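You operate a simulated robot arm through the tools that you are given. There is no shell and no other tool. Be economical: measure what you need, move in short steps, check, and stop when the job is done.

You are at the controls of a simulated robot arm. One attempt, no reset.

Task
Clamp tile 52 and brush its dust off with the hood drawing.
Fine: Hood on and its pointer in the green before you brush. Afterwards put the block brush back and switch the hood off. Leave the tile clamped.
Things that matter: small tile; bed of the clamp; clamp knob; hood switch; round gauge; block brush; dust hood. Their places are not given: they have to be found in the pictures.

The check looks at the end state, three seconds after you hand in, the way a careful person would. Anything else that was tipped, shoved, dropped, spilled or broken makes it a failure.

Robot
A 6-joint arm with a two-finger parallel gripper, fixed in place. Base frame: the origin is at the foot of the arm, x ahead of it, y to its left, z up; the work surface is at about z = 0.9. Units: m, rad, N and s.
With the tool pointing down near the work surface it reaches from about 0.24 to 0.66 m from the base axis. Its first joint turns from -1.152 to 1.152 rad. Payload 2.9 kg.
Tool frame: the origin (TCP) lies between the finger pads and is the grasp point; the fingertips stand 0.03 m ahead of it; z points along the fingers, y is the line along which they close. The gripper opens to 0.11 m. The fingers are 0.02 m wide and 0.01 m thick; the gripper's body (0.048 by 0.112 m) begins 0.055 m behind the TCP.
Orientation is told as [roll, pitch, yaw] about the base's x, y, z axes, in that order, counted from this pose: with the fingers straight down and closing along the base's y, the tool's x points along the base's -x, its y along +y and its z along -z.

Tools
- The arm moves only by the tool servo_tool. Its argument "motion" is a list of rows, each an object of numbers (a shift or turn left out is 0, a gripper value left out holds the last): "x", "y", "z": the shift along the tool's x, y, z in m; "ax", "ay", "az": the turn, a rotation vector about the tool's x, y, z in rad; "claw": the gripper command, from -1 (fully open) to 1 (shut), values between in proportion. In form: [{"x": .., "y": .., "z": .., "ax": .., "ay": .., "az": .., "claw": ..}, ...]. A call has 1 to 10 rows; each row is the pose to reach, as a shift and turn from the pose commanded when the call began, along the tool's axes at that moment. Rows are played at 5 a second. More than 0.05 m and 0.15 rad between two rows, or a gripper value outside its range, and nothing of the call is played. Where a pose cannot be reached the arm comes as near as it can. A force on the tool above 40 N (or 10 N above the force at the start of the call, whichever is more), or a blocked arm, ends the call early, and 0.2 s more pass. The fingers move at their own pace (about 0.108 m/s each) and stop on an object; they squeeze with about 23 N. The grip force told is the motor's: it shows also when the fingers shut on nothing. Time passes only in rows, and 0.2 s behind the last, so rows that repeat a pose let the fingers close. It gives the time, the measured TCP pose, the force on the tool (base axes), the opening and the grip force at its end, in the units of the frame above (readings bear some noise).
- Cameras (640 x 400 px; columns grow to the right, rows downward): "scene" is fixed at [0.0744, 0.4379, 1.4048]; the picture's right is [-0.82, -0.57, 0.00], its down [-0.24, 0.34, -0.91] and it looks along [0.52, -0.75, -0.41] (base axes); focal length 298 px, centre (320, 200). "wrist" rides on the gripper at [-0.036, 0, -0.057] in the tool frame; the picture's right is [0.00, -1.00, 0.00], its down [0.97, 0.00, -0.24] and it looks along [0.24, 0.00, 0.97] (tool axes); focal length 218 px, centre (320, 200).
- grab_frame(camera): a new picture of that camera. The clock stands still meanwhile.
- pixel_to_xyz(camera, pixels): for up to 12 pixels [column, row] of the newest picture of that camera ("zoom" is the newest enlarged one), the place [x, y, z] in the base frame of the surface seen there, good to about 0.003 m, but the place of the scene camera against the robot may be out by one fixed shift of up to 0.018 m in any direction. The clock stands still meanwhile.
- enlarge(camera, box): a new picture of the part [left, top, right, bottom] of that camera's present view, enlarged. The clock stands still meanwhile.
- hand_in(): hands the job in; it is judged then, once.

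Work in short steps. Measure before you move; look again where a grasp or a placing could have gone wrong, and mend it. You have 80 turns and 54 pictures in all, those below and enlarged ones among them. Open the gripper and draw the arm clear of the work before you hand the job in, unless the task says otherwise; then end with one line.

The tools are called after "Request:" by a JSON object that holds its "fn" and its "kwargs". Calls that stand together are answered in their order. servo_tool: Moves the arm, as the interface text tells. Its arguments: {"type":"object","properties":{"motion":{"type":"array"}},"required":["motion"]} The other tools are called the same way: grab_frame (camera) takes a picture; pixel_to_xyz (camera, pixels) gives the place of the surface under pixels of a picture; enlarge (camera, box) takes an enlarged picture of a part of a camera's view; hand_in () hands the job in.

At the start:

```text
time_s: 0.0
ee_pos: [0.2899, -0.1288, 1.3416]
tcp_rot: [0.001, 0.0, -0.001]
ft_force: [-0.3, 0.1, 0.5]
finger_gap: 0.1098
grip_force: 0.0
```

scene: 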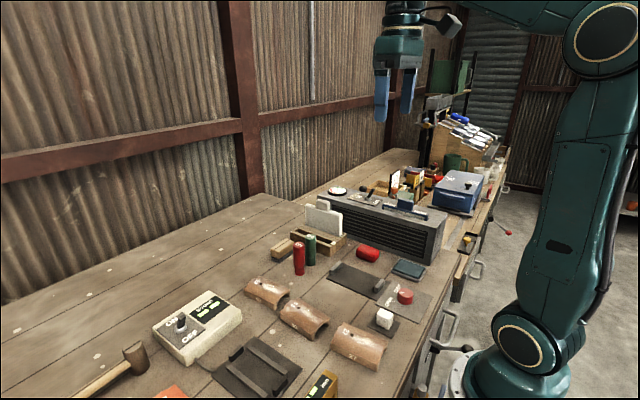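
wrist: 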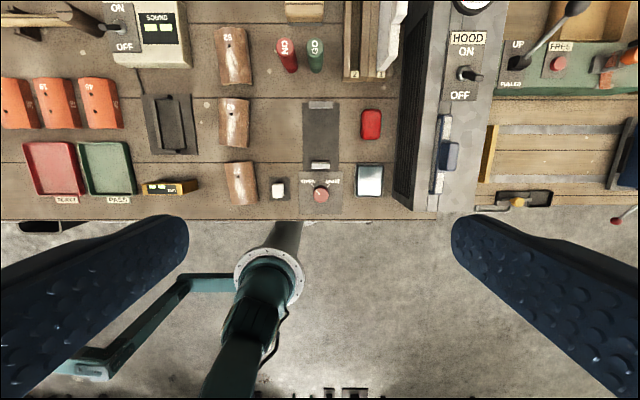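

The wrist picture shows tiles near (235,55-182), a bed near (320,135) with a red knob (321,193), and the hood near (440,100). I enlarge to read labels.

Request:
{"fn": "enlarge", "kwargs": {"camera": "wrist", "box": [200, 0, 360, 220]}}

Request:
{"fn": "enlarge", "kwargs": {"camera": "wrist", "box": [340, 0, 540, 220]}}

Request:
{"fn": "enlarge", "kwargs": {"camera": "scene", "box": [230, 170, 470, 370]}}

```text
1.82 times, centred on (280, 110) of wrist
```

zoom: 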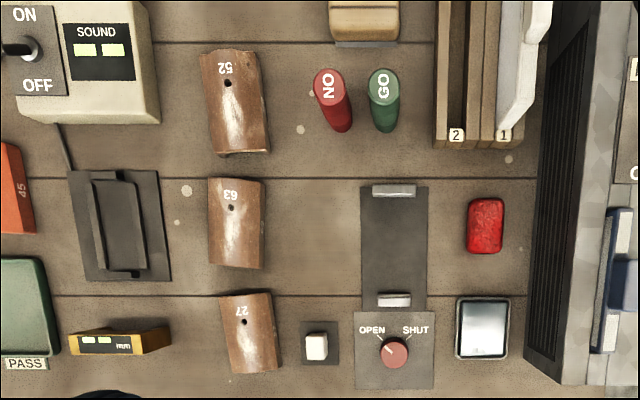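

```text
1.82 times, centred on (440, 110) of wrist
```

zoom: 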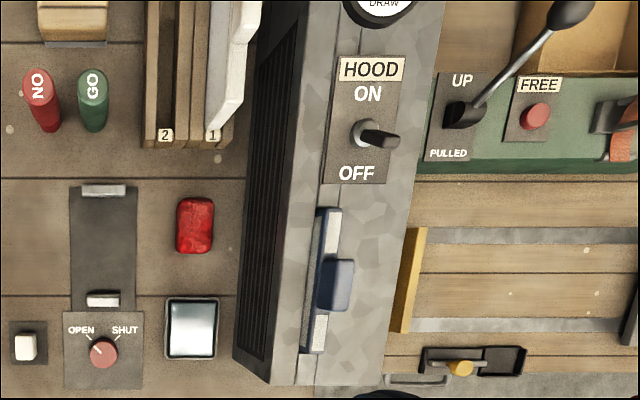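

```text
2.00 times, centred on (350, 270) of scene
```

zoom: 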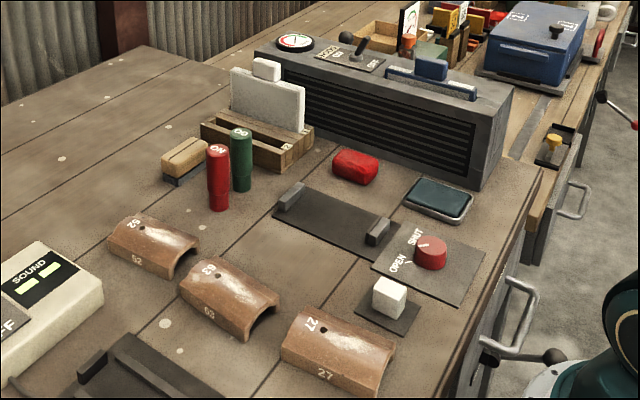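

Tile 52 is at wrist (235,55), bed at (320,135), knob (321,193), switch (467,72). I measure these from the wrist view.

Request:
{"fn": "pixel_to_xyz", "kwargs": {"camera": "wrist", "pixels": [[234, 30], [236, 55], [238, 82], [320, 106], [320, 165], [320, 135], [321, 193], [468, 72], [472, 5], [305, 8], [448, 155], [410, 100]]}}

Request:
{"fn": "pixel_to_xyz", "kwargs": {"camera": "scene", "pixels": [[283, 245], [272, 250], [338, 190], [362, 199], [405, 296], [265, 290], [285, 300]]}}

```text
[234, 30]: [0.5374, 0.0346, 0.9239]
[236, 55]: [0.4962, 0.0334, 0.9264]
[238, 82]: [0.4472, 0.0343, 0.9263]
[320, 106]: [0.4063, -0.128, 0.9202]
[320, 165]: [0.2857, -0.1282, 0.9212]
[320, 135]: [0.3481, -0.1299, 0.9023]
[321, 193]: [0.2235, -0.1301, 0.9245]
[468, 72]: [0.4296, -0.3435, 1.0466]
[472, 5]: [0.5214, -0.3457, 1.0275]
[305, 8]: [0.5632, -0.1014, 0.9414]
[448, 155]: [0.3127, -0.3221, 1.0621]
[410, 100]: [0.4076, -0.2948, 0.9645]
```

```text
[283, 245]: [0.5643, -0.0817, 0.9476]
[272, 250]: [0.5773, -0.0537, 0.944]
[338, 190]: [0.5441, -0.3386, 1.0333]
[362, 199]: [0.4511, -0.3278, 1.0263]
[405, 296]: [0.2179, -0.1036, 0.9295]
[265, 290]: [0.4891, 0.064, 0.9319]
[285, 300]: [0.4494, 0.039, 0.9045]
```

I move toward the hood for a closer look at the gauge, switch, and candidates for the brush.

Request:
{"fn": "servo_tool", "kwargs": {"motion": [{"x": -0.03, "y": -0.035, "z": 0.01}, {"x": -0.06, "y": -0.07, "z": 0.02}, {"x": -0.09, "y": -0.105, "z": 0.03}, {"x": -0.12, "y": -0.14, "z": 0.04}, {"x": -0.15, "y": -0.16, "z": 0.05}, {"x": -0.15, "y": -0.16, "z": 0.05}]}}

Request:
{"fn": "grab_frame", "kwargs": {"camera": "wrist"}}

```text
time_s: 1.4
ee_pos: [0.4383, -0.2852, 1.2875]
tcp_rot: [-0.001, -0.001, -0.001]
ft_force: [0.2, -0.3, 0.6]
finger_gap: 0.1098
grip_force: 0.0
out of reach, approached as far as the arm can: row 5, 6
```

```text
48 pictures are left
```

wrist: 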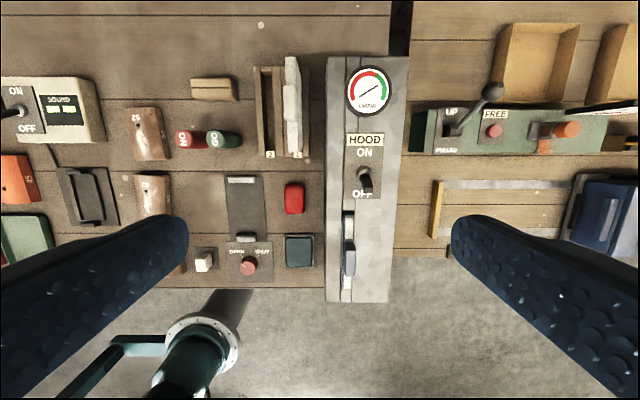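

Request:
{"fn": "enlarge", "kwargs": {"camera": "wrist", "box": [310, 50, 420, 310]}}

Request:
{"fn": "enlarge", "kwargs": {"camera": "wrist", "box": [120, 50, 320, 180]}}

Request:
{"fn": "pixel_to_xyz", "kwargs": {"camera": "wrist", "pixels": [[214, 90], [194, 90], [236, 90], [215, 80], [215, 98], [366, 180], [348, 205], [350, 258], [346, 280], [240, 181], [246, 238], [249, 266]]}}

```text
1.54 times, centred on (365, 180) of wrist
```

zoom: 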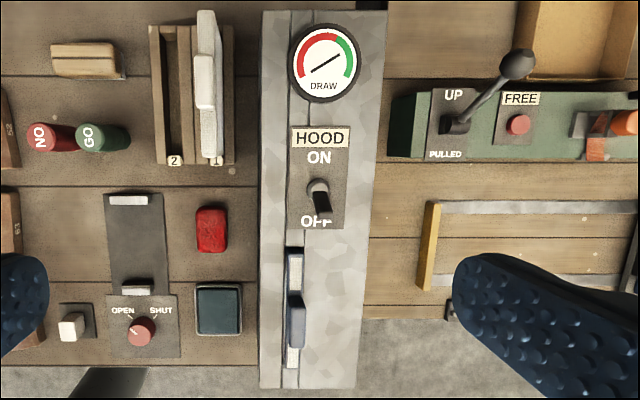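

```text
3.08 times, centred on (220, 115) of wrist
```

zoom: 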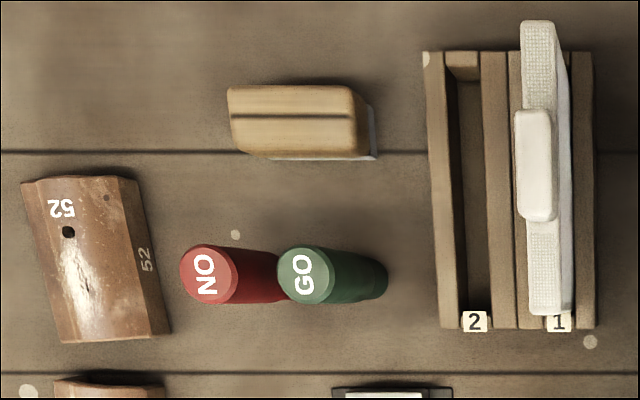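

```text
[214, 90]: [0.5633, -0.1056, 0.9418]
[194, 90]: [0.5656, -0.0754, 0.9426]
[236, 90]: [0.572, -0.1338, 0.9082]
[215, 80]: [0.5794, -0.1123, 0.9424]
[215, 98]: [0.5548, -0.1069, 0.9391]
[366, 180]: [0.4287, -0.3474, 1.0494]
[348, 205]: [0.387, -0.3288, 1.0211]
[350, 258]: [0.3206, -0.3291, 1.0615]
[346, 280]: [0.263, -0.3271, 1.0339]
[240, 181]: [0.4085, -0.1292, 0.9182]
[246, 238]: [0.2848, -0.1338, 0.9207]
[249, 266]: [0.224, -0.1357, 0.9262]
```

The hood reads low while off; the white slab in rack slot 1 and the blue-handled plate in the hood look like filter panels. The brush is the tan block at (214,90). I measure the toggle lever closely first.

Request:
{"fn": "enlarge", "kwargs": {"camera": "wrist", "box": [335, 130, 399, 210]}}

Request:
{"fn": "pixel_to_xyz", "kwargs": {"camera": "wrist", "pixels": [[363, 174], [365, 180], [367, 186], [368, 191], [355, 180], [378, 180], [285, 62], [293, 100], [293, 150], [270, 110], [281, 110], [366, 160]]}}

```text
5.00 times, centred on (367, 170) of wrist
```

zoom: 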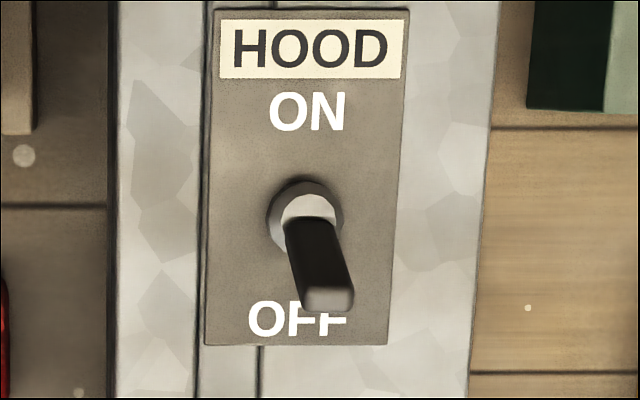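

```text
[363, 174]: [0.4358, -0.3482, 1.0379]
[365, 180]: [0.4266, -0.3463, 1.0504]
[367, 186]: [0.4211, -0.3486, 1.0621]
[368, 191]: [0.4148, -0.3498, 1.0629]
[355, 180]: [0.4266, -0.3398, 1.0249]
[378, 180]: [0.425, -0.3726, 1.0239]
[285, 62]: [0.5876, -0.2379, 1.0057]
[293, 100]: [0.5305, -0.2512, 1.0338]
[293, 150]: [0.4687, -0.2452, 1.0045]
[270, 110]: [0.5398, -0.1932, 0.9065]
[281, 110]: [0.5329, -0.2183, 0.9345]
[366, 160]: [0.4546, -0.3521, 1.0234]
```

The lever runs from base (0.436,-0.348,1.025) to tip (0.415,-0.349,1.063). I close the gripper and come above its OFF side.

Request:
{"fn": "servo_tool", "kwargs": {"motion": [{"x": 0.018, "y": -0.02, "z": 0.035, "claw": 1}, {"x": 0.036, "y": -0.042, "z": 0.07}, {"x": 0.053, "y": -0.064, "z": 0.105}, {"x": 0.053, "y": -0.064, "z": 0.1375}, {"x": 0.053, "y": -0.064, "z": 0.1375}]}}

```text
time_s: 2.6
ee_pos: [0.3821, -0.3503, 1.1529]
tcp_rot: [0.001, -0.003, 0.0]
ft_force: [1.2, -0.5, -0.1]
finger_gap: 0.0001
grip_force: 23.3
```

The fingers are shut at (0.382,-0.350,1.153). Next I go down to z 1.078 and push +x.

Request:
{"fn": "servo_tool", "kwargs": {"motion": [{"z": 0.04}, {"z": 0.074}, {"z": 0.074}, {"x": -0.02, "z": 0.074}, {"x": -0.04, "z": 0.074}, {"x": -0.055, "z": 0.074}, {"x": -0.068, "z": 0.074}, {"x": -0.068, "z": 0.074}]}}

Request:
{"fn": "grab_frame", "kwargs": {"camera": "wrist"}}

```text
time_s: 4.0
ee_pos: [0.4299, -0.3504, 1.0746]
tcp_rot: [0.014, 0.019, -0.014]
ft_force: [-11.9, 1.1, 5.0]
finger_gap: 0.0
grip_force: 23.7
stopped in row 7: the force on the tool passed its limit (the readings are from after the stop); the commanded pose is now the measured one
```

```text
44 pictures are left
```

wrist: 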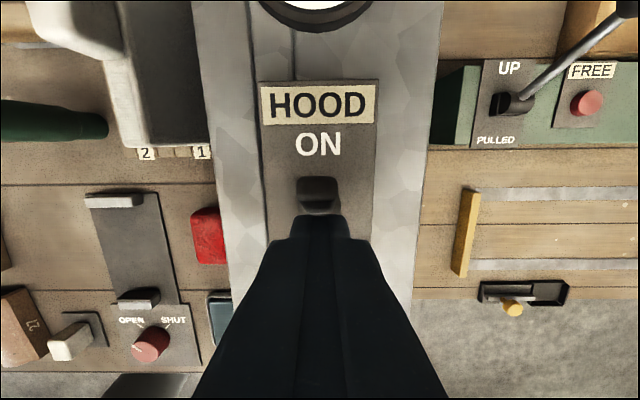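

The push met its stop at x 0.43. I back off, rise and look at the lever and gauge.

Request:
{"fn": "servo_tool", "kwargs": {"motion": [{"x": 0.02}, {"x": 0.02, "z": -0.045}, {"x": 0.02, "z": -0.09}, {"x": 0.02, "z": -0.09}]}}

Request:
{"fn": "grab_frame", "kwargs": {"camera": "wrist"}}

```text
time_s: 5.0
ee_pos: [0.4121, -0.3524, 1.1675]
tcp_rot: [0.015, 0.019, -0.013]
ft_force: [0.1, 0.4, -0.2]
finger_gap: 0.0
grip_force: 23.5
```

```text
43 pictures are left
```

wrist: 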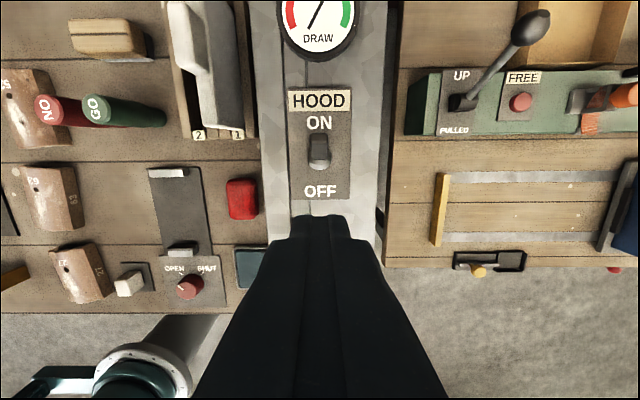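

The lever now points to ON and the needle has moved. I rise a little with time passing and enlarge the gauge.

Request:
{"fn": "servo_tool", "kwargs": {"motion": [{"z": -0.04}, {"z": -0.08}, {"z": -0.08}, {"z": -0.08}, {"z": -0.08}, {"z": -0.08}, {"z": -0.08}]}}

Request:
{"fn": "enlarge", "kwargs": {"camera": "wrist", "box": [260, 0, 420, 240]}}

Request:
{"fn": "enlarge", "kwargs": {"camera": "scene", "box": [290, 160, 450, 270]}}

```text
time_s: 6.6
ee_pos: [0.4169, -0.3517, 1.2479]
tcp_rot: [0.011, 0.017, -0.011]
ft_force: [-0.3, 0.8, -0.9]
finger_gap: 0.0001
grip_force: 22.7
```

```text
1.67 times, centred on (340, 120) of wrist
```

zoom: 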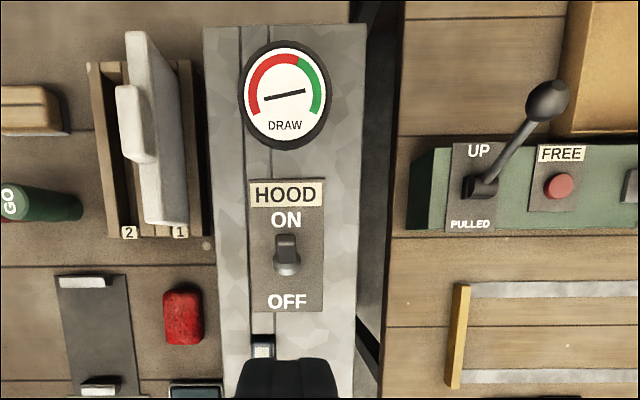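

```text
3.64 times, centred on (370, 215) of scene
```

zoom: 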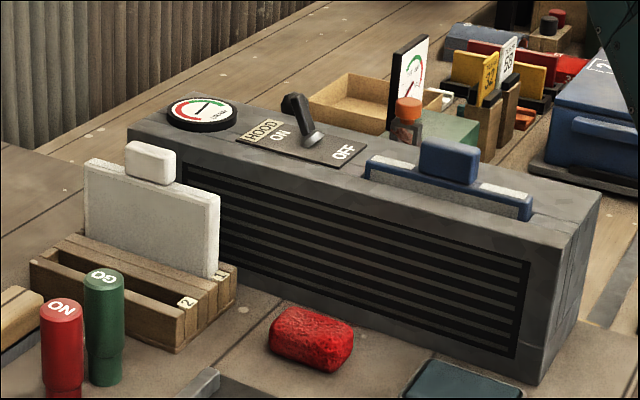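

The needle looks like it's swung into the green; I check with a closer enlargement of the gauge.

Request:
{"fn": "enlarge", "kwargs": {"camera": "wrist", "box": [310, 10, 350, 50]}}

```text
10.00 times, centred on (330, 30) of wrist
```

zoom: 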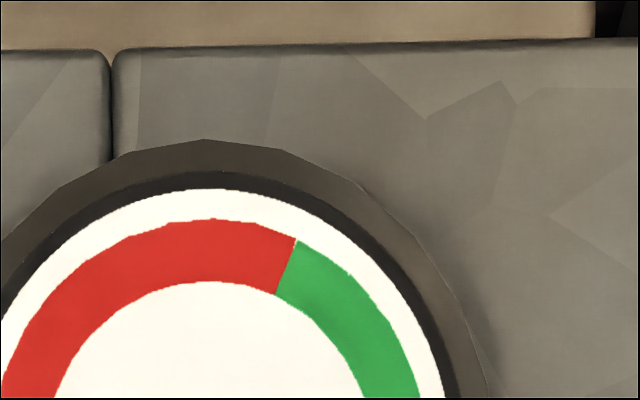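

The gauge centre is at wrist (319,57); I enlarge there.

Request:
{"fn": "enlarge", "kwargs": {"camera": "wrist", "box": [287, 35, 351, 75]}}

```text
10.00 times, centred on (319, 55) of wrist
```

zoom: 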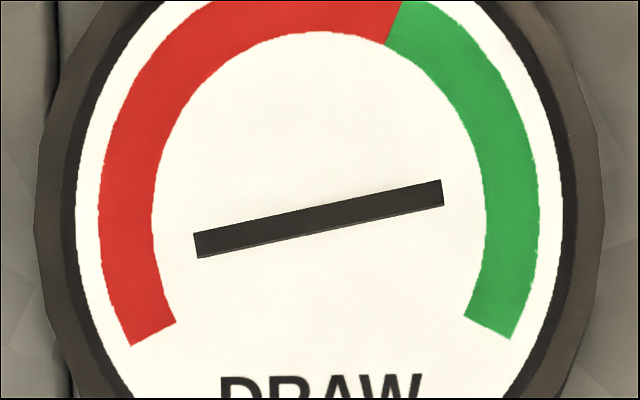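

The bar is symmetric, but it swept from 210° (red start) through 60° to 12°, so it now points into the green; I'll recheck it later. I move above tile 52 with the gripper opening and levelled.

Request:
{"fn": "servo_tool", "kwargs": {"motion": [{"y": 0.04, "claw": -1}, {"y": 0.08}, {"y": 0.12}, {"y": 0.16, "ax": 0.011, "ay": -0.017, "az": -0.011}, {"y": 0.2, "ax": 0.011, "ay": -0.017, "az": -0.011}, {"y": 0.24, "ax": 0.011, "ay": -0.017, "az": -0.011}, {"y": 0.28, "x": -0.01, "z": 0.01, "ax": 0.011, "ay": -0.017, "az": -0.011}, {"y": 0.32, "x": -0.02, "z": 0.02, "ax": 0.011, "ay": -0.017, "az": -0.011}, {"y": 0.355, "x": -0.03, "z": 0.04, "ax": 0.011, "ay": -0.017, "az": -0.011}, {"y": 0.383, "x": -0.035, "z": 0.06, "ax": 0.011, "ay": -0.017, "az": -0.011}]}}

Request:
{"fn": "grab_frame", "kwargs": {"camera": "wrist"}}

```text
time_s: 8.8
ee_pos: [0.4521, 0.0332, 1.1892]
tcp_rot: [0.002, -0.001, -0.003]
ft_force: [0.5, 0.7, -0.1]
finger_gap: 0.11
grip_force: 0.0
```

```text
38 pictures are left
```

wrist: 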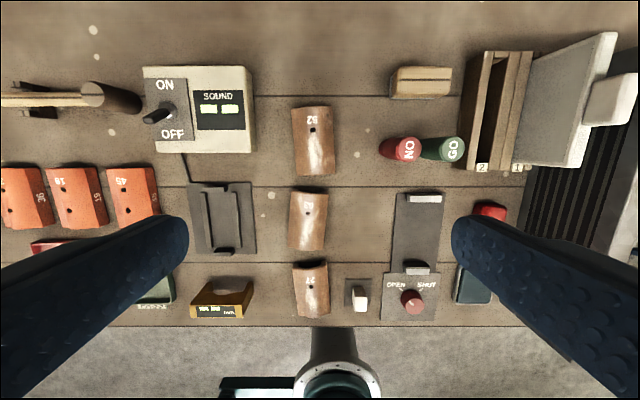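

Tile 52 lies at (314,140), slightly turned. I enlarge it and measure its corners.

Request:
{"fn": "enlarge", "kwargs": {"camera": "wrist", "box": [270, 95, 358, 185]}}

Request:
{"fn": "pixel_to_xyz", "kwargs": {"camera": "wrist", "pixels": [[294, 110], [329, 108], [299, 174], [333, 173], [311, 110], [316, 172], [345, 140], [280, 140], [403, 150], [388, 148], [314, 140], [296, 140]]}}

```text
4.44 times, centred on (314, 140) of wrist
```

zoom: 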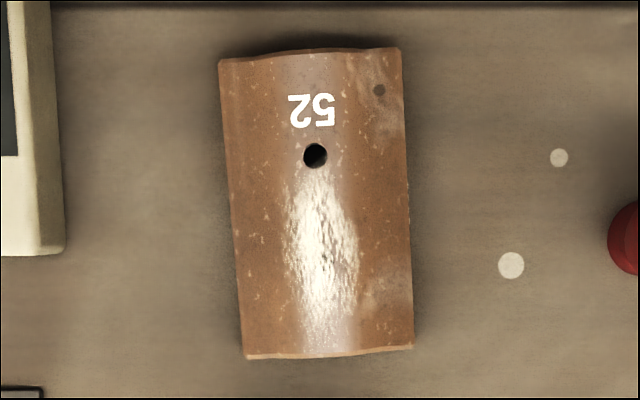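

```text
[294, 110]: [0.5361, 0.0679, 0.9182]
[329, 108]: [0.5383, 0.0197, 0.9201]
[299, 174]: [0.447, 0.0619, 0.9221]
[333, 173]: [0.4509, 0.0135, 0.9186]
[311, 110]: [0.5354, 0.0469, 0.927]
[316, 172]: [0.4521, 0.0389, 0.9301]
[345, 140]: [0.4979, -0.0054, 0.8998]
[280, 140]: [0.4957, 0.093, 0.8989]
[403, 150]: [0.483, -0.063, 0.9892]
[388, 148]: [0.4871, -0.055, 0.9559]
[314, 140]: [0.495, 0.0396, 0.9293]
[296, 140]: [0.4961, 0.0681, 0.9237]
```

Tile centre is about (0.494,0.041), width 0.05 in y, yaw about +0.07. I line up above it and descend partway.

Request:
{"fn": "servo_tool", "kwargs": {"motion": [{"x": -0.02, "y": 0.004, "z": 0.03, "az": -0.035, "claw": -0.5}, {"x": -0.042, "y": 0.008, "z": 0.07, "az": -0.07}, {"x": -0.042, "y": 0.008, "z": 0.115, "az": -0.07}, {"x": -0.042, "y": 0.008, "z": 0.16, "az": -0.07}, {"x": -0.042, "y": 0.008, "z": 0.19, "az": -0.07}, {"x": -0.042, "y": 0.008, "z": 0.19, "az": -0.07}]}}

Request:
{"fn": "grab_frame", "kwargs": {"camera": "wrist"}}

```text
time_s: 10.2
ee_pos: [0.4952, 0.0387, 1.0002]
tcp_rot: [0.002, 0.0, 0.071]
ft_force: [-0.5, -0.3, 1.1]
finger_gap: 0.0825
grip_force: 0.1
```

```text
36 pictures are left
```

wrist: 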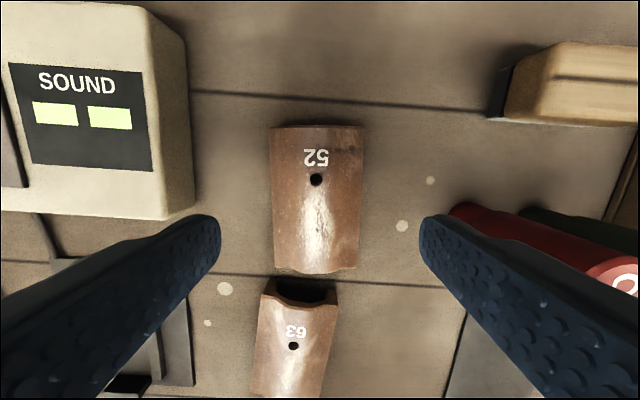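

The tile is square with the fingers and clear of neighbours. I descend to z 0.935 and close.

Request:
{"fn": "servo_tool", "kwargs": {"motion": [{"z": 0.035}, {"z": 0.055}, {"z": 0.065}, {"z": 0.065}, {"z": 0.065, "claw": 1}, {"z": 0.065}, {"z": 0.065}, {"z": 0.065}]}}

```text
time_s: 12.0
ee_pos: [0.4951, 0.0421, 0.9348]
tcp_rot: [0.002, -0.001, 0.069]
ft_force: [0.2, -0.3, 0.1]
finger_gap: 0.0573
grip_force: 22.9
```

Gripped at 0.057 gap. I lift and look.

Request:
{"fn": "servo_tool", "kwargs": {"motion": [{"z": -0.02}, {"z": -0.06}, {"z": -0.1}, {"z": -0.15}, {"z": -0.17, "az": 0.069}, {"x": 0.02, "y": -0.03, "z": -0.17, "az": 0.069}, {"x": 0.045, "y": -0.06, "z": -0.17, "az": 0.069}, {"x": 0.06, "y": -0.095, "z": -0.17, "az": 0.069}]}}

Request:
{"fn": "grab_frame", "kwargs": {"camera": "wrist"}}

```text
time_s: 13.8
ee_pos: [0.4418, -0.0591, 1.1068]
tcp_rot: [0.001, 0.0, -0.001]
ft_force: [-0.4, -0.5, 0.4]
finger_gap: 0.0
grip_force: 22.8
```

```text
35 pictures are left
```

wrist: 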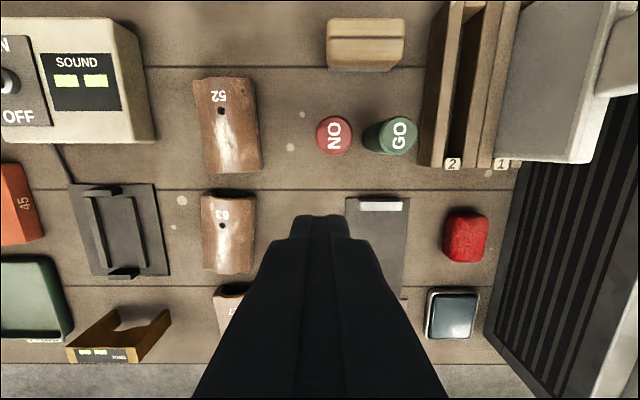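

The tile slipped out on the lift; it still lies at (230,125). I enlarge it and its profile before retrying lower.

Request:
{"fn": "enlarge", "kwargs": {"camera": "scene", "box": [230, 260, 350, 350]}}

Request:
{"fn": "pixel_to_xyz", "kwargs": {"camera": "wrist", "pixels": [[194, 82], [250, 78], [207, 174], [262, 172], [205, 130], [218, 130], [231, 130], [245, 130], [258, 130], [264, 130], [376, 206], [376, 260]]}}

```text
4.44 times, centred on (290, 305) of scene
```

zoom: 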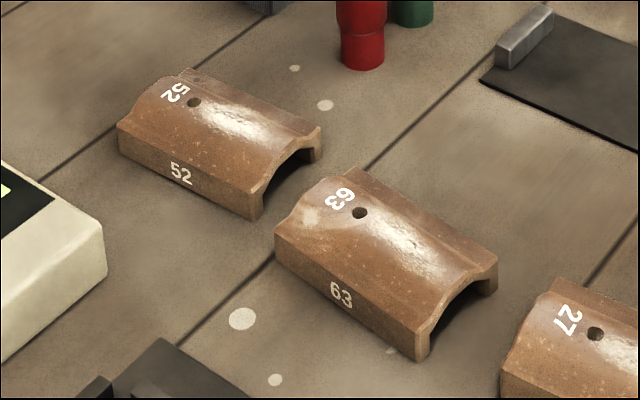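

```text
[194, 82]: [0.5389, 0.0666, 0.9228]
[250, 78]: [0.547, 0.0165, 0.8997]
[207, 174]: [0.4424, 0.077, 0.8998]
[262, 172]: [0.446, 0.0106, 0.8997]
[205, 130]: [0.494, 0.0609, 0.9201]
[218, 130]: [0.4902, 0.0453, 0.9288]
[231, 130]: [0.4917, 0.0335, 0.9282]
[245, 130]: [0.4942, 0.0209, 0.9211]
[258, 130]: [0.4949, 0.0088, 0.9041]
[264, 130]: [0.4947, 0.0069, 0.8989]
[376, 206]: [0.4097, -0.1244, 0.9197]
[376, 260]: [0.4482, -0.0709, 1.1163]
```

The side walls are flat and about 0.02 high with some batter, so I go back lower (tips near the bench) and lift slowly. First, back above the tile, open.

Request:
{"fn": "servo_tool", "kwargs": {"motion": [{"x": -0.02, "y": 0.04, "claw": -0.4}, {"x": -0.045, "y": 0.08, "az": -0.04}, {"x": -0.052, "y": 0.1, "az": -0.07}, {"x": -0.052, "y": 0.1, "z": 0.04, "az": -0.07}, {"x": -0.052, "y": 0.1, "z": 0.08, "az": -0.07}, {"x": -0.052, "y": 0.1, "z": 0.12, "az": -0.07}, {"x": -0.052, "y": 0.1, "z": 0.12, "az": -0.07}]}}

Request:
{"fn": "grab_frame", "kwargs": {"camera": "wrist"}}

```text
time_s: 15.4
ee_pos: [0.4924, 0.0404, 0.982]
tcp_rot: [0.001, 0.0, 0.069]
ft_force: [-0.1, 0.0, 0.6]
finger_gap: 0.0768
grip_force: 0.0
```

```text
33 pictures are left
```

wrist: 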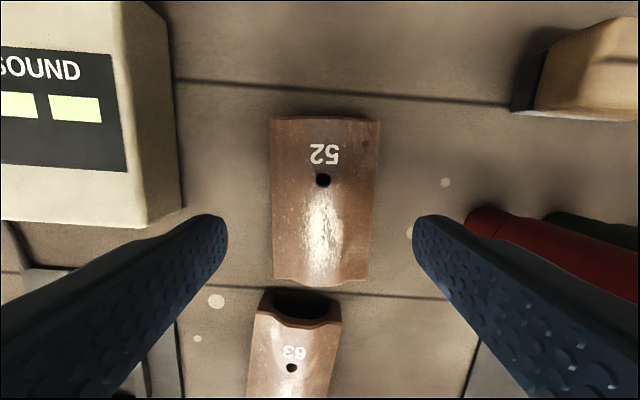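

Aligned. I descend to z 0.931, close, and lift just 1 cm slowly.

Request:
{"fn": "servo_tool", "kwargs": {"motion": [{"z": 0.03}, {"z": 0.045}, {"z": 0.051}, {"z": 0.051, "claw": 1}, {"z": 0.051}, {"z": 0.051}, {"z": 0.051}, {"z": 0.048}, {"z": 0.044}, {"z": 0.04}]}}

Request:
{"fn": "grab_frame", "kwargs": {"camera": "wrist"}}

```text
time_s: 17.6
ee_pos: [0.493, 0.0403, 0.9447]
tcp_rot: [0.001, 0.0, 0.07]
ft_force: [-0.2, 0.1, -0.8]
finger_gap: 0.0575
grip_force: 23.7
```

```text
32 pictures are left
```

wrist: 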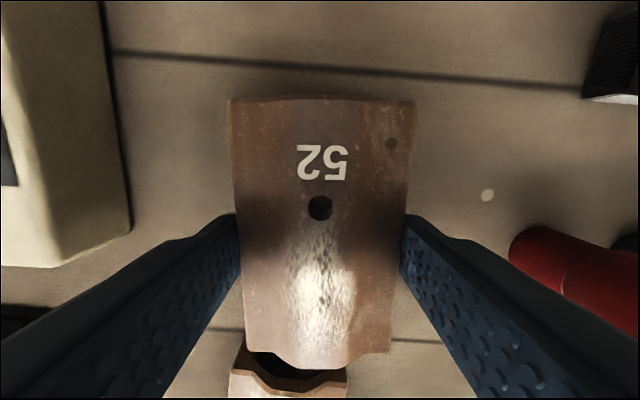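

The tile appears held at gap 0.0575. I lift slowly another 4 cm and check.

Request:
{"fn": "servo_tool", "kwargs": {"motion": [{"z": -0.005}, {"z": -0.011}, {"z": -0.018}, {"z": -0.025}, {"z": -0.032}, {"z": -0.04}, {"z": -0.045}]}}

Request:
{"fn": "grab_frame", "kwargs": {"camera": "wrist"}}

```text
time_s: 19.2
ee_pos: [0.4939, 0.0401, 0.9899]
tcp_rot: [0.002, 0.0, 0.069]
ft_force: [-0.2, 0.5, -0.4]
finger_gap: 0.0572
grip_force: 23.1
```

```text
31 pictures are left
```

wrist: 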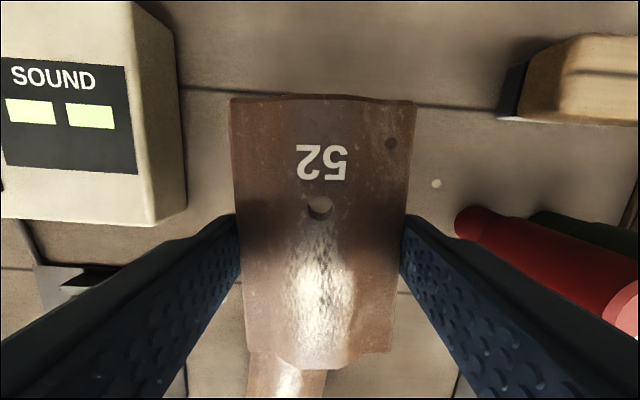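

Held firmly and stable. I lift on to z ~1.08 and square the yaw, gently.

Request:
{"fn": "servo_tool", "kwargs": {"motion": [{"z": -0.01}, {"z": -0.02}, {"z": -0.03}, {"z": -0.04}, {"z": -0.05}, {"z": -0.06, "az": 0.02}, {"z": -0.07, "az": 0.04}, {"z": -0.08, "az": 0.055}, {"z": -0.085, "az": 0.069}]}}

Request:
{"fn": "servo_tool", "kwargs": {"motion": [{"x": 0.01, "y": -0.012}, {"x": 0.025, "y": -0.028}, {"x": 0.04, "y": -0.045}, {"x": 0.055, "y": -0.062}, {"x": 0.07, "y": -0.079}, {"x": 0.085, "y": -0.096}, {"x": 0.095, "y": -0.113}, {"x": 0.1, "y": -0.125}, {"x": 0.1, "y": -0.13}, {"x": 0.1, "y": -0.13}]}}

Request:
{"fn": "grab_frame", "kwargs": {"camera": "wrist"}}

```text
time_s: 21.2
ee_pos: [0.4945, 0.0395, 1.074]
tcp_rot: [0.001, 0.001, 0.003]
ft_force: [1.1, -0.3, -0.9]
finger_gap: 0.0572
grip_force: 23.3
```

```text
time_s: 23.4
ee_pos: [0.3939, -0.0901, 1.0747]
tcp_rot: [0.002, -0.001, 0.003]
ft_force: [-0.2, -0.2, -0.9]
finger_gap: 0.0575
grip_force: 22.8
```

```text
30 pictures are left
```

wrist: 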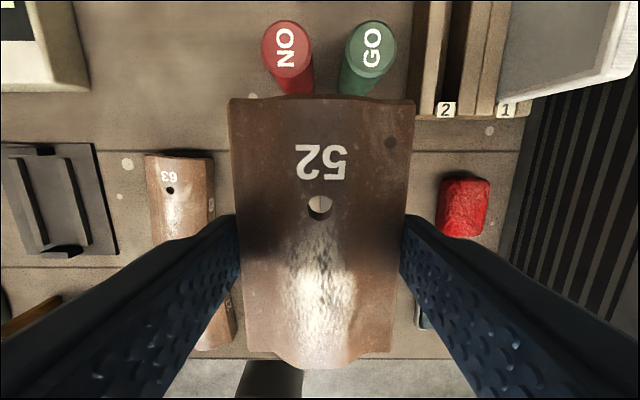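

The tile hides the bed; from earlier views the bed centre is (0.347,-0.129). I measure the tile ends to get its offset from the TCP.

Request:
{"fn": "pixel_to_xyz", "kwargs": {"camera": "wrist", "pixels": [[322, 99], [258, 100], [400, 106], [320, 362], [255, 346], [382, 348], [232, 160], [413, 160]]}}

Request:
{"fn": "enlarge", "kwargs": {"camera": "scene", "box": [290, 180, 450, 320]}}

```text
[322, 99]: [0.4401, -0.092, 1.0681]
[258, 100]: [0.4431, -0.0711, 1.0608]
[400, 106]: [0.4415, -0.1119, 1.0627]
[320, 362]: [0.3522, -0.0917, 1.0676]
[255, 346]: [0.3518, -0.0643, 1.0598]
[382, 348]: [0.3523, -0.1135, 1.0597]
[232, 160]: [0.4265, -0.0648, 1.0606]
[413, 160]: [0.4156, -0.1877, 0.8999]
```

```text
2.86 times, centred on (370, 250) of scene
```

zoom: 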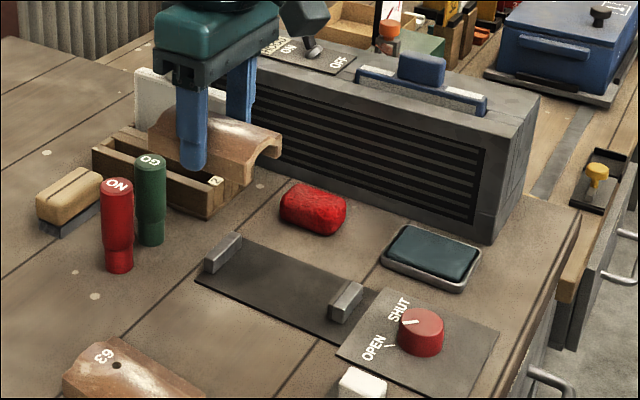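

Tile centre is TCP +0.0025 in x. I cross-check the jaws and the tile in the same scene frame, to cancel the shift.

Request:
{"fn": "pixel_to_xyz", "kwargs": {"camera": "zoom", "pixels": [[208, 262], [240, 236], [331, 312], [361, 287], [207, 266], [334, 296], [275, 300], [410, 320], [253, 150], [281, 137], [225, 163]]}}

```text
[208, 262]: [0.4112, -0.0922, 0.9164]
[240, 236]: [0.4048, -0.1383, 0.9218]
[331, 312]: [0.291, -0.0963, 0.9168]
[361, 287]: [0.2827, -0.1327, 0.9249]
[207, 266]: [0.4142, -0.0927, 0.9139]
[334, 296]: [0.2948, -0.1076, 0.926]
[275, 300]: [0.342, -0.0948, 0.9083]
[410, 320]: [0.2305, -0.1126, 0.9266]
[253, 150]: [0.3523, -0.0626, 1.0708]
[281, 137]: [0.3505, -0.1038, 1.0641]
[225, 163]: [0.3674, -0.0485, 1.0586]
```

Bed centre confirmed near (0.347,-0.130). I move over it and descend to z 0.955.

Request:
{"fn": "servo_tool", "kwargs": {"motion": [{"x": 0.015, "y": -0.012}, {"x": 0.03, "y": -0.025}, {"x": 0.0494, "y": -0.0404}, {"x": 0.0494, "y": -0.0404, "z": 0.02}, {"x": 0.0494, "y": -0.0404, "z": 0.045}, {"x": 0.0494, "y": -0.0404, "z": 0.07}, {"x": 0.0494, "y": -0.0404, "z": 0.095}, {"x": 0.0494, "y": -0.0404, "z": 0.11}, {"x": 0.0494, "y": -0.0404, "z": 0.12}, {"x": 0.0494, "y": -0.0404, "z": 0.12}]}}

Request:
{"fn": "enlarge", "kwargs": {"camera": "scene", "box": [320, 230, 440, 320]}}

Request:
{"fn": "grab_frame", "kwargs": {"camera": "wrist"}}

```text
time_s: 25.6
ee_pos: [0.3454, -0.1324, 0.9543]
tcp_rot: [0.001, 0.0, 0.002]
ft_force: [-0.1, 0.2, -1.0]
finger_gap: 0.0573
grip_force: 23.0
```

```text
4.44 times, centred on (380, 275) of scene
```

zoom: 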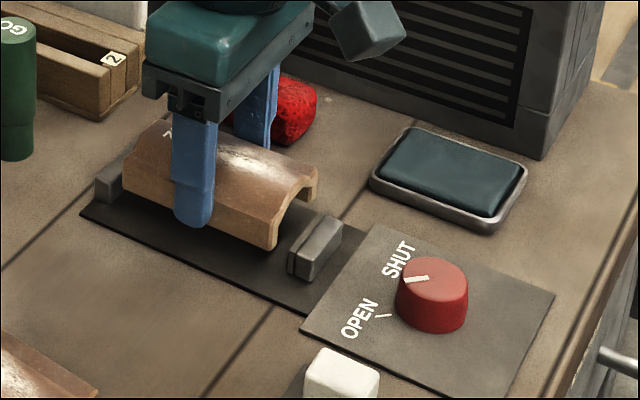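

```text
27 pictures are left
```

wrist: 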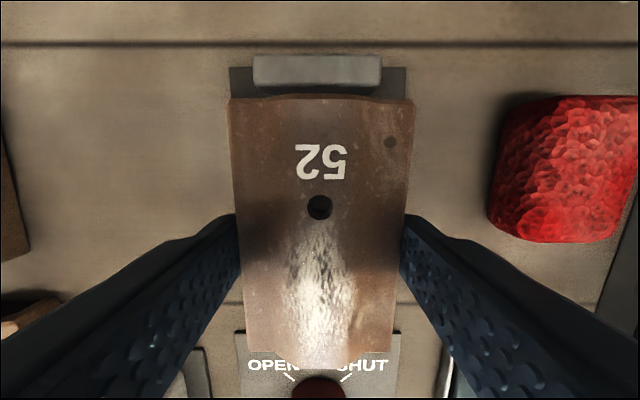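

The tile sits between the jaws, centred. I lower about 2 cm and open the fingers slightly.

Request:
{"fn": "servo_tool", "kwargs": {"motion": [{"z": 0.008}, {"z": 0.014}, {"z": 0.018}, {"z": 0.02}, {"z": 0.02}]}}

```text
time_s: 26.8
ee_pos: [0.3459, -0.1329, 0.934]
tcp_rot: [0.0, -0.002, 0.002]
ft_force: [-3.5, 0.0, 19.8]
finger_gap: 0.0571
grip_force: 23.0
```

Contact felt (20 N up). I open and rise.

Request:
{"fn": "servo_tool", "kwargs": {"motion": [{"z": -0.001, "claw": -0.35}, {"z": -0.001}, {"z": -0.001}, {"z": -0.03}, {"z": -0.07}, {"z": -0.11}, {"z": -0.11}]}}

Request:
{"fn": "grab_frame", "kwargs": {"camera": "wrist"}}

Request:
{"fn": "enlarge", "kwargs": {"camera": "scene", "box": [320, 230, 440, 320]}}

```text
time_s: 28.4
ee_pos: [0.3418, -0.1311, 1.0425]
tcp_rot: [0.002, -0.001, 0.003]
ft_force: [0.0, -0.5, 0.5]
finger_gap: 0.0741
grip_force: 0.1
```

```text
26 pictures are left
```

wrist: 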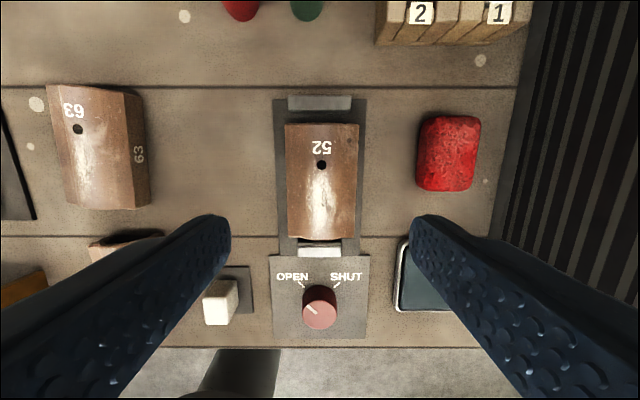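

```text
4.44 times, centred on (380, 275) of scene
```

zoom: 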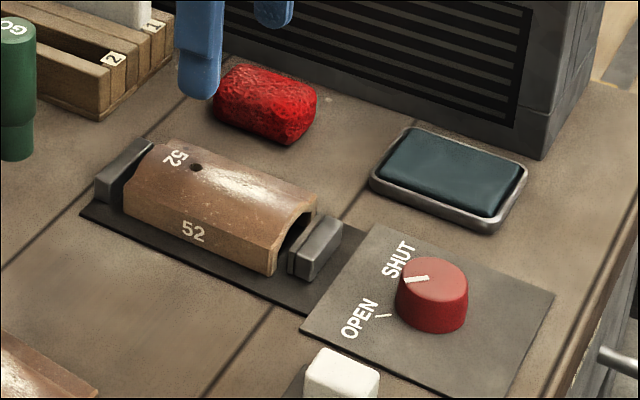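

Tile is in the bed. Now the knob at (320,308): I enlarge and measure it.

Request:
{"fn": "enlarge", "kwargs": {"camera": "wrist", "box": [264, 255, 376, 345]}}

Request:
{"fn": "pixel_to_xyz", "kwargs": {"camera": "wrist", "pixels": [[320, 308], [304, 308], [336, 308], [320, 288], [320, 325], [350, 310], [235, 290], [222, 300], [320, 245], [320, 104]]}}

```text
4.44 times, centred on (320, 300) of wrist
```

zoom: 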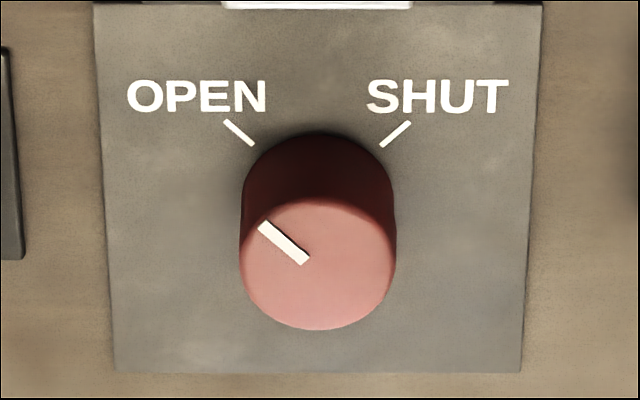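

```text
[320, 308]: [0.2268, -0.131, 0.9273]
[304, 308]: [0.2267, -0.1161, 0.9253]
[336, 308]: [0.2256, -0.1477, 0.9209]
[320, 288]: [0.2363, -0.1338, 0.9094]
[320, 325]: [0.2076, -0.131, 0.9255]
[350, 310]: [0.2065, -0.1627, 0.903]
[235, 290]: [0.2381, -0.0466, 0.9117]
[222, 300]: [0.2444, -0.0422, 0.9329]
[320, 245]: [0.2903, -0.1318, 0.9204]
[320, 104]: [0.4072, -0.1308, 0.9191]
```

Knob centre ≈ (0.2225,-0.1315), top z 0.926; it needs about 90° clockwise from above (+az). I pre-turn -45° and move above it.

Request:
{"fn": "servo_tool", "kwargs": {"motion": [{"x": 0.02, "az": -0.14, "claw": -0.1}, {"x": 0.04, "az": -0.28}, {"x": 0.06, "az": -0.42}, {"x": 0.08, "az": -0.56}, {"x": 0.1, "az": -0.7}, {"x": 0.1193, "az": -0.785}, {"x": 0.1193, "z": 0.03, "az": -0.785}, {"x": 0.1193, "z": 0.045, "az": -0.785}, {"x": 0.1193, "z": 0.045, "az": -0.785}]}}

Request:
{"fn": "grab_frame", "kwargs": {"camera": "wrist"}}

```text
time_s: 30.4
ee_pos: [0.2232, -0.1298, 1.0005]
tcp_rot: [0.001, -0.002, 0.787]
ft_force: [-1.3, 0.4, 0.0]
finger_gap: 0.0606
grip_force: 0.1
```

```text
23 pictures are left
```

wrist: 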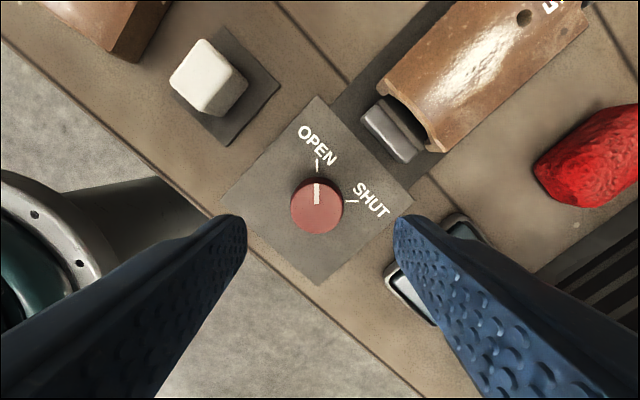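

Knob centred at (317,207), pointer on OPEN. I descend to z 0.938 and grip.

Request:
{"fn": "servo_tool", "kwargs": {"motion": [{"z": 0.03}, {"z": 0.055}, {"z": 0.062}, {"z": 0.062, "claw": 1}, {"z": 0.062}, {"z": 0.062}]}}

Request:
{"fn": "servo_tool", "kwargs": {"motion": [{"az": 0.14}, {"az": 0.28}, {"az": 0.42}, {"az": 0.56}, {"az": 0.7}, {"az": 0.84}, {"az": 0.98}, {"az": 1.12}, {"az": 1.26}, {"az": 1.4}]}}

Request:
{"fn": "servo_tool", "kwargs": {"motion": [{"az": 0.06}, {"az": 0.12}, {"az": 0.17}, {"az": 0.17}]}}

Request:
{"fn": "grab_frame", "kwargs": {"camera": "wrist"}}

```text
time_s: 31.8
ee_pos: [0.2219, -0.1267, 0.9365]
tcp_rot: [0.012, -0.001, 0.786]
ft_force: [-15.5, 21.7, -1.7]
finger_gap: 0.0353
grip_force: 44.8
```

```text
time_s: 34.0
ee_pos: [0.2222, -0.1314, 0.9365]
tcp_rot: [-0.004, 0.004, -0.62]
ft_force: [-24.2, -14.2, -8.4]
finger_gap: 0.035
grip_force: 45.0
```

```text
time_s: 35.0
ee_pos: [0.2228, -0.1322, 0.9363]
tcp_rot: [-0.006, 0.004, -0.789]
ft_force: [-24.3, -12.5, -4.4]
finger_gap: 0.0352
grip_force: 45.2
```

```text
22 pictures are left
```

wrist: 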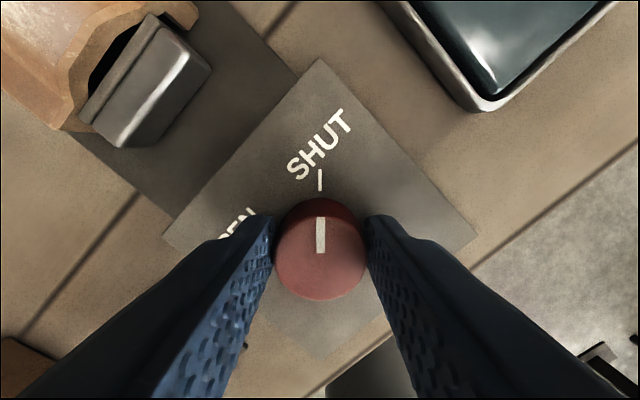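

The pointer is on SHUT and the jaws have closed. I release, rise and turn to yaw -90° for the brush.

Request:
{"fn": "servo_tool", "kwargs": {"motion": [{"claw": -0.1}, {"claw": -0.1}, {"z": -0.03}, {"z": -0.07}, {"z": -0.11, "az": 0.14}, {"z": -0.15, "az": 0.28}, {"z": -0.16, "az": 0.42}, {"z": -0.16, "az": 0.56}, {"z": -0.16, "az": 0.7}, {"z": -0.16, "az": 0.782}]}}

Request:
{"fn": "enlarge", "kwargs": {"camera": "scene", "box": [260, 180, 440, 320]}}

```text
time_s: 37.2
ee_pos: [0.2228, -0.1314, 1.097]
tcp_rot: [-0.002, 0.002, -1.57]
ft_force: [0.1, 0.3, 0.2]
finger_gap: 0.0605
grip_force: 0.0
```

```text
2.86 times, centred on (350, 250) of scene
```

zoom: 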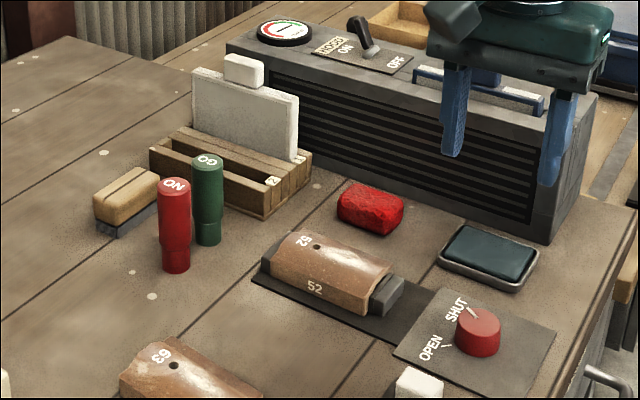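

Tile clamped (scene shows jaw tight). I travel to above the brush at (0.565,-0.105).

Request:
{"fn": "servo_tool", "kwargs": {"motion": [{"y": 0.04}, {"y": 0.08, "x": 0.005}, {"y": 0.12, "x": 0.01}, {"y": 0.16, "x": 0.015}, {"y": 0.2, "x": 0.02}, {"y": 0.24, "x": 0.026}, {"y": 0.28, "x": 0.026, "z": 0.01}, {"y": 0.31, "x": 0.026, "z": 0.02}, {"y": 0.342, "x": 0.026, "z": 0.04}, {"y": 0.342, "x": 0.026, "z": 0.04}]}}

Request:
{"fn": "grab_frame", "kwargs": {"camera": "wrist"}}

```text
time_s: 39.4
ee_pos: [0.5689, -0.1081, 1.0566]
tcp_rot: [0.0, 0.001, -1.566]
ft_force: [-0.9, 0.1, 0.6]
finger_gap: 0.0606
grip_force: 0.0
```

```text
20 pictures are left
```

wrist: 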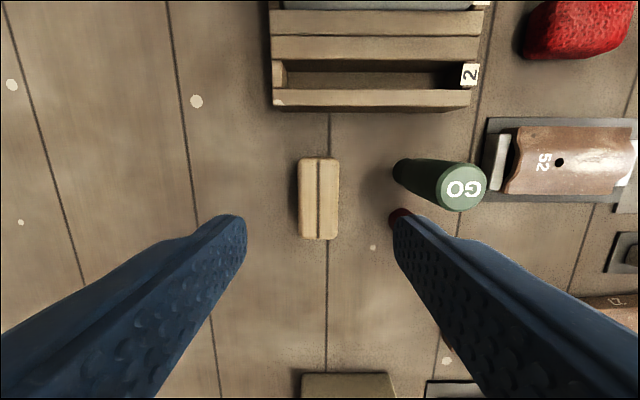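

The brush is centred at (319,198). I measure it and the sticks for clearance.

Request:
{"fn": "pixel_to_xyz", "kwargs": {"camera": "wrist", "pixels": [[298, 198], [340, 198], [319, 160], [319, 238], [319, 198], [400, 170], [460, 188], [396, 213], [319, 240], [328, 105]]}}

```text
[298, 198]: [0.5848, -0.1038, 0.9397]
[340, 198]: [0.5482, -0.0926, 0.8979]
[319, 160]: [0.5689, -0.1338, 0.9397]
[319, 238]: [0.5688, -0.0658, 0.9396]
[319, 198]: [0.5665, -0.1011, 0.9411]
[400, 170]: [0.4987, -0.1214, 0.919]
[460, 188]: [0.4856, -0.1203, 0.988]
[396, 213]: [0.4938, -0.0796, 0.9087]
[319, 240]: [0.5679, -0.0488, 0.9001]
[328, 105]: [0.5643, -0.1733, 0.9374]
```

Brush centre (0.568,-0.100), 0.035 wide; sticks are clear (x<0.50). I descend to z 0.946 and grip its wood.

Request:
{"fn": "servo_tool", "kwargs": {"motion": [{"x": 0.008, "y": -0.001, "z": 0.03}, {"x": 0.008, "y": -0.001, "z": 0.07}, {"x": 0.008, "y": -0.001, "z": 0.1}, {"x": 0.008, "y": -0.001, "z": 0.1105}, {"x": 0.008, "y": -0.001, "z": 0.1105, "claw": 1}, {"x": 0.008, "y": -0.001, "z": 0.1105}, {"x": 0.008, "y": -0.001, "z": 0.1105}, {"x": 0.008, "y": -0.001, "z": 0.1105}]}}

```text
time_s: 41.2
ee_pos: [0.5663, -0.0952, 0.9487]
tcp_rot: [-0.001, 0.003, -1.564]
ft_force: [-0.1, 0.1, 0.4]
finger_gap: 0.0332
grip_force: 22.6
```

Gripped at 0.033. Slow lift, then look.

Request:
{"fn": "servo_tool", "kwargs": {"motion": [{"z": -0.01}, {"z": -0.02}, {"z": -0.035}, {"z": -0.05}, {"z": -0.065}, {"z": -0.08}, {"z": -0.095}, {"z": -0.11}, {"z": -0.125}, {"z": -0.13}]}}

Request:
{"fn": "servo_tool", "kwargs": {"motion": [{"y": -0.015, "x": -0.004}, {"y": -0.035, "x": -0.008}, {"y": -0.055, "x": -0.014}, {"y": -0.075, "x": -0.02}, {"y": -0.095, "x": -0.025}, {"y": -0.115, "x": -0.03}, {"y": -0.135, "x": -0.033}, {"y": -0.155, "x": -0.036}, {"y": -0.166, "x": -0.036}, {"y": -0.166, "x": -0.036}]}}

Request:
{"fn": "grab_frame", "kwargs": {"camera": "wrist"}}

Request:
{"fn": "enlarge", "kwargs": {"camera": "scene", "box": [290, 170, 440, 320]}}

```text
time_s: 43.4
ee_pos: [0.5663, -0.0948, 1.0773]
tcp_rot: [-0.001, 0.002, -1.565]
ft_force: [-0.1, -0.2, -0.4]
finger_gap: 0.0333
grip_force: 23.3
```

```text
time_s: 45.6
ee_pos: [0.3992, -0.1327, 1.0761]
tcp_rot: [-0.001, 0.002, -1.566]
ft_force: [0.3, -0.5, -1.0]
finger_gap: 0.0331
grip_force: 23.3
```

```text
19 pictures are left
```

wrist: 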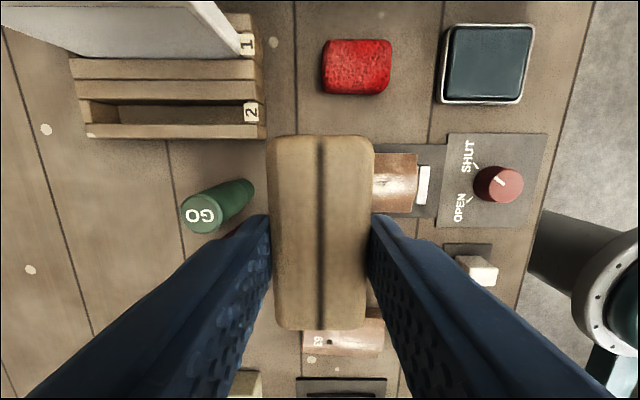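

```text
2.67 times, centred on (365, 245) of scene
```

zoom: 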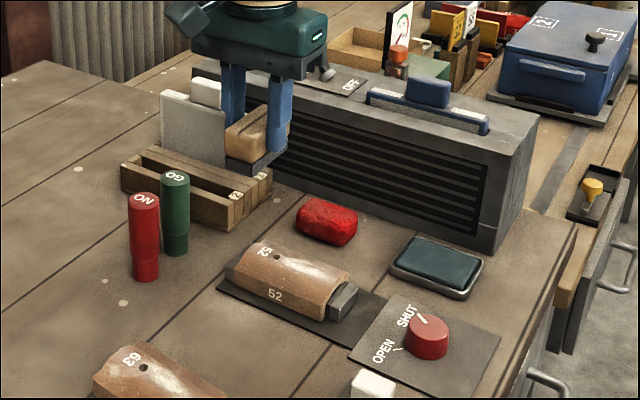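

Brush held over the tile. I lower towards contact (expected z ≈ 0.98) at x ≈ 0.385.

Request:
{"fn": "servo_tool", "kwargs": {"motion": [{"y": -0.015, "x": 0.004, "z": 0.03}, {"y": -0.015, "x": 0.004, "z": 0.06}, {"y": -0.015, "x": 0.004, "z": 0.08}, {"y": -0.015, "x": 0.004, "z": 0.088}, {"y": -0.015, "x": 0.004, "z": 0.093}, {"y": -0.015, "x": 0.004, "z": 0.096}, {"y": -0.015, "x": 0.004, "z": 0.096}]}}

Request:
{"fn": "enlarge", "kwargs": {"camera": "scene", "box": [330, 220, 430, 300]}}

```text
time_s: 47.2
ee_pos: [0.3852, -0.127, 0.9808]
tcp_rot: [0.001, 0.0, -1.565]
ft_force: [-0.7, -0.2, -0.4]
finger_gap: 0.0333
grip_force: 23.4
```

```text
5.00 times, centred on (380, 260) of scene
```

zoom: 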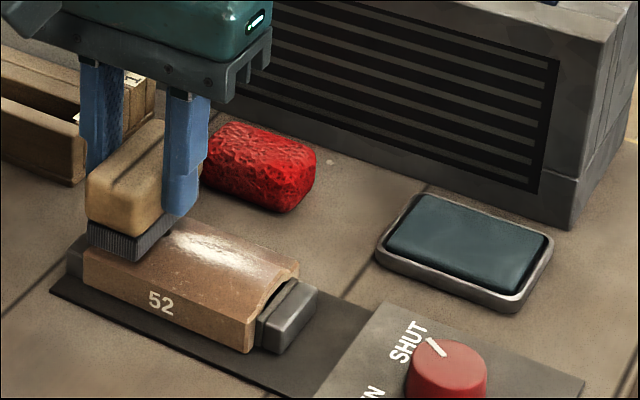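

Just about touching, no force yet. I press 2–3 mm and stroke along the tile toward -x.

Request:
{"fn": "servo_tool", "kwargs": {"motion": [{"z": 0.002}, {"z": 0.004}, {"z": 0.004, "y": -0.015}, {"z": 0.004, "y": -0.03}, {"z": 0.004, "y": -0.045}, {"z": 0.004, "y": -0.06}, {"z": 0.004, "y": -0.075}, {"z": 0.004, "y": -0.085}]}}

Request:
{"fn": "enlarge", "kwargs": {"camera": "scene", "box": [330, 220, 430, 300]}}

```text
time_s: 49.0
ee_pos: [0.3017, -0.1281, 0.979]
tcp_rot: [0.01, -0.003, -1.565]
ft_force: [15.1, -0.4, 34.3]
finger_gap: 0.0333
grip_force: 22.6
```

```text
5.00 times, centred on (380, 260) of scene
```

zoom: 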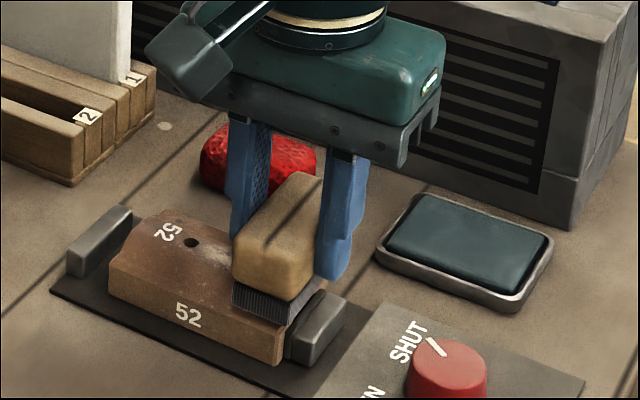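

The push slid the tile and near jaw back (34 N was too hard), though the dust looks mostly gone. I lift off and look.

Request:
{"fn": "servo_tool", "kwargs": {"motion": [{"z": -0.004}, {"z": -0.02}, {"z": -0.05}, {"z": -0.08}, {"z": -0.08, "y": -0.02}, {"z": -0.08, "y": -0.02}]}}

Request:
{"fn": "enlarge", "kwargs": {"camera": "scene", "box": [330, 220, 430, 300]}}

```text
time_s: 50.4
ee_pos: [0.2804, -0.1296, 1.056]
tcp_rot: [-0.001, 0.002, -1.566]
ft_force: [-0.2, 0.2, -0.2]
finger_gap: 0.0333
grip_force: 22.8
```

```text
5.00 times, centred on (380, 260) of scene
```

zoom: 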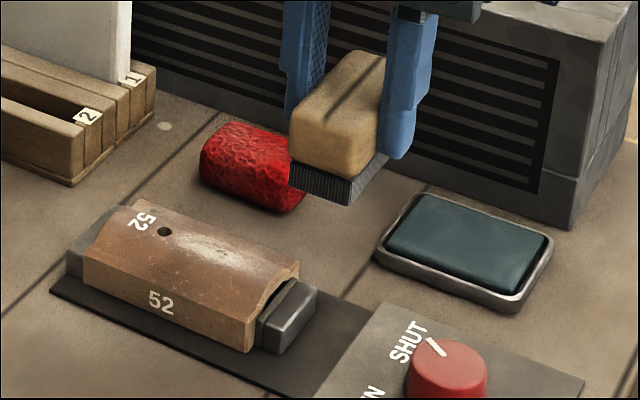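

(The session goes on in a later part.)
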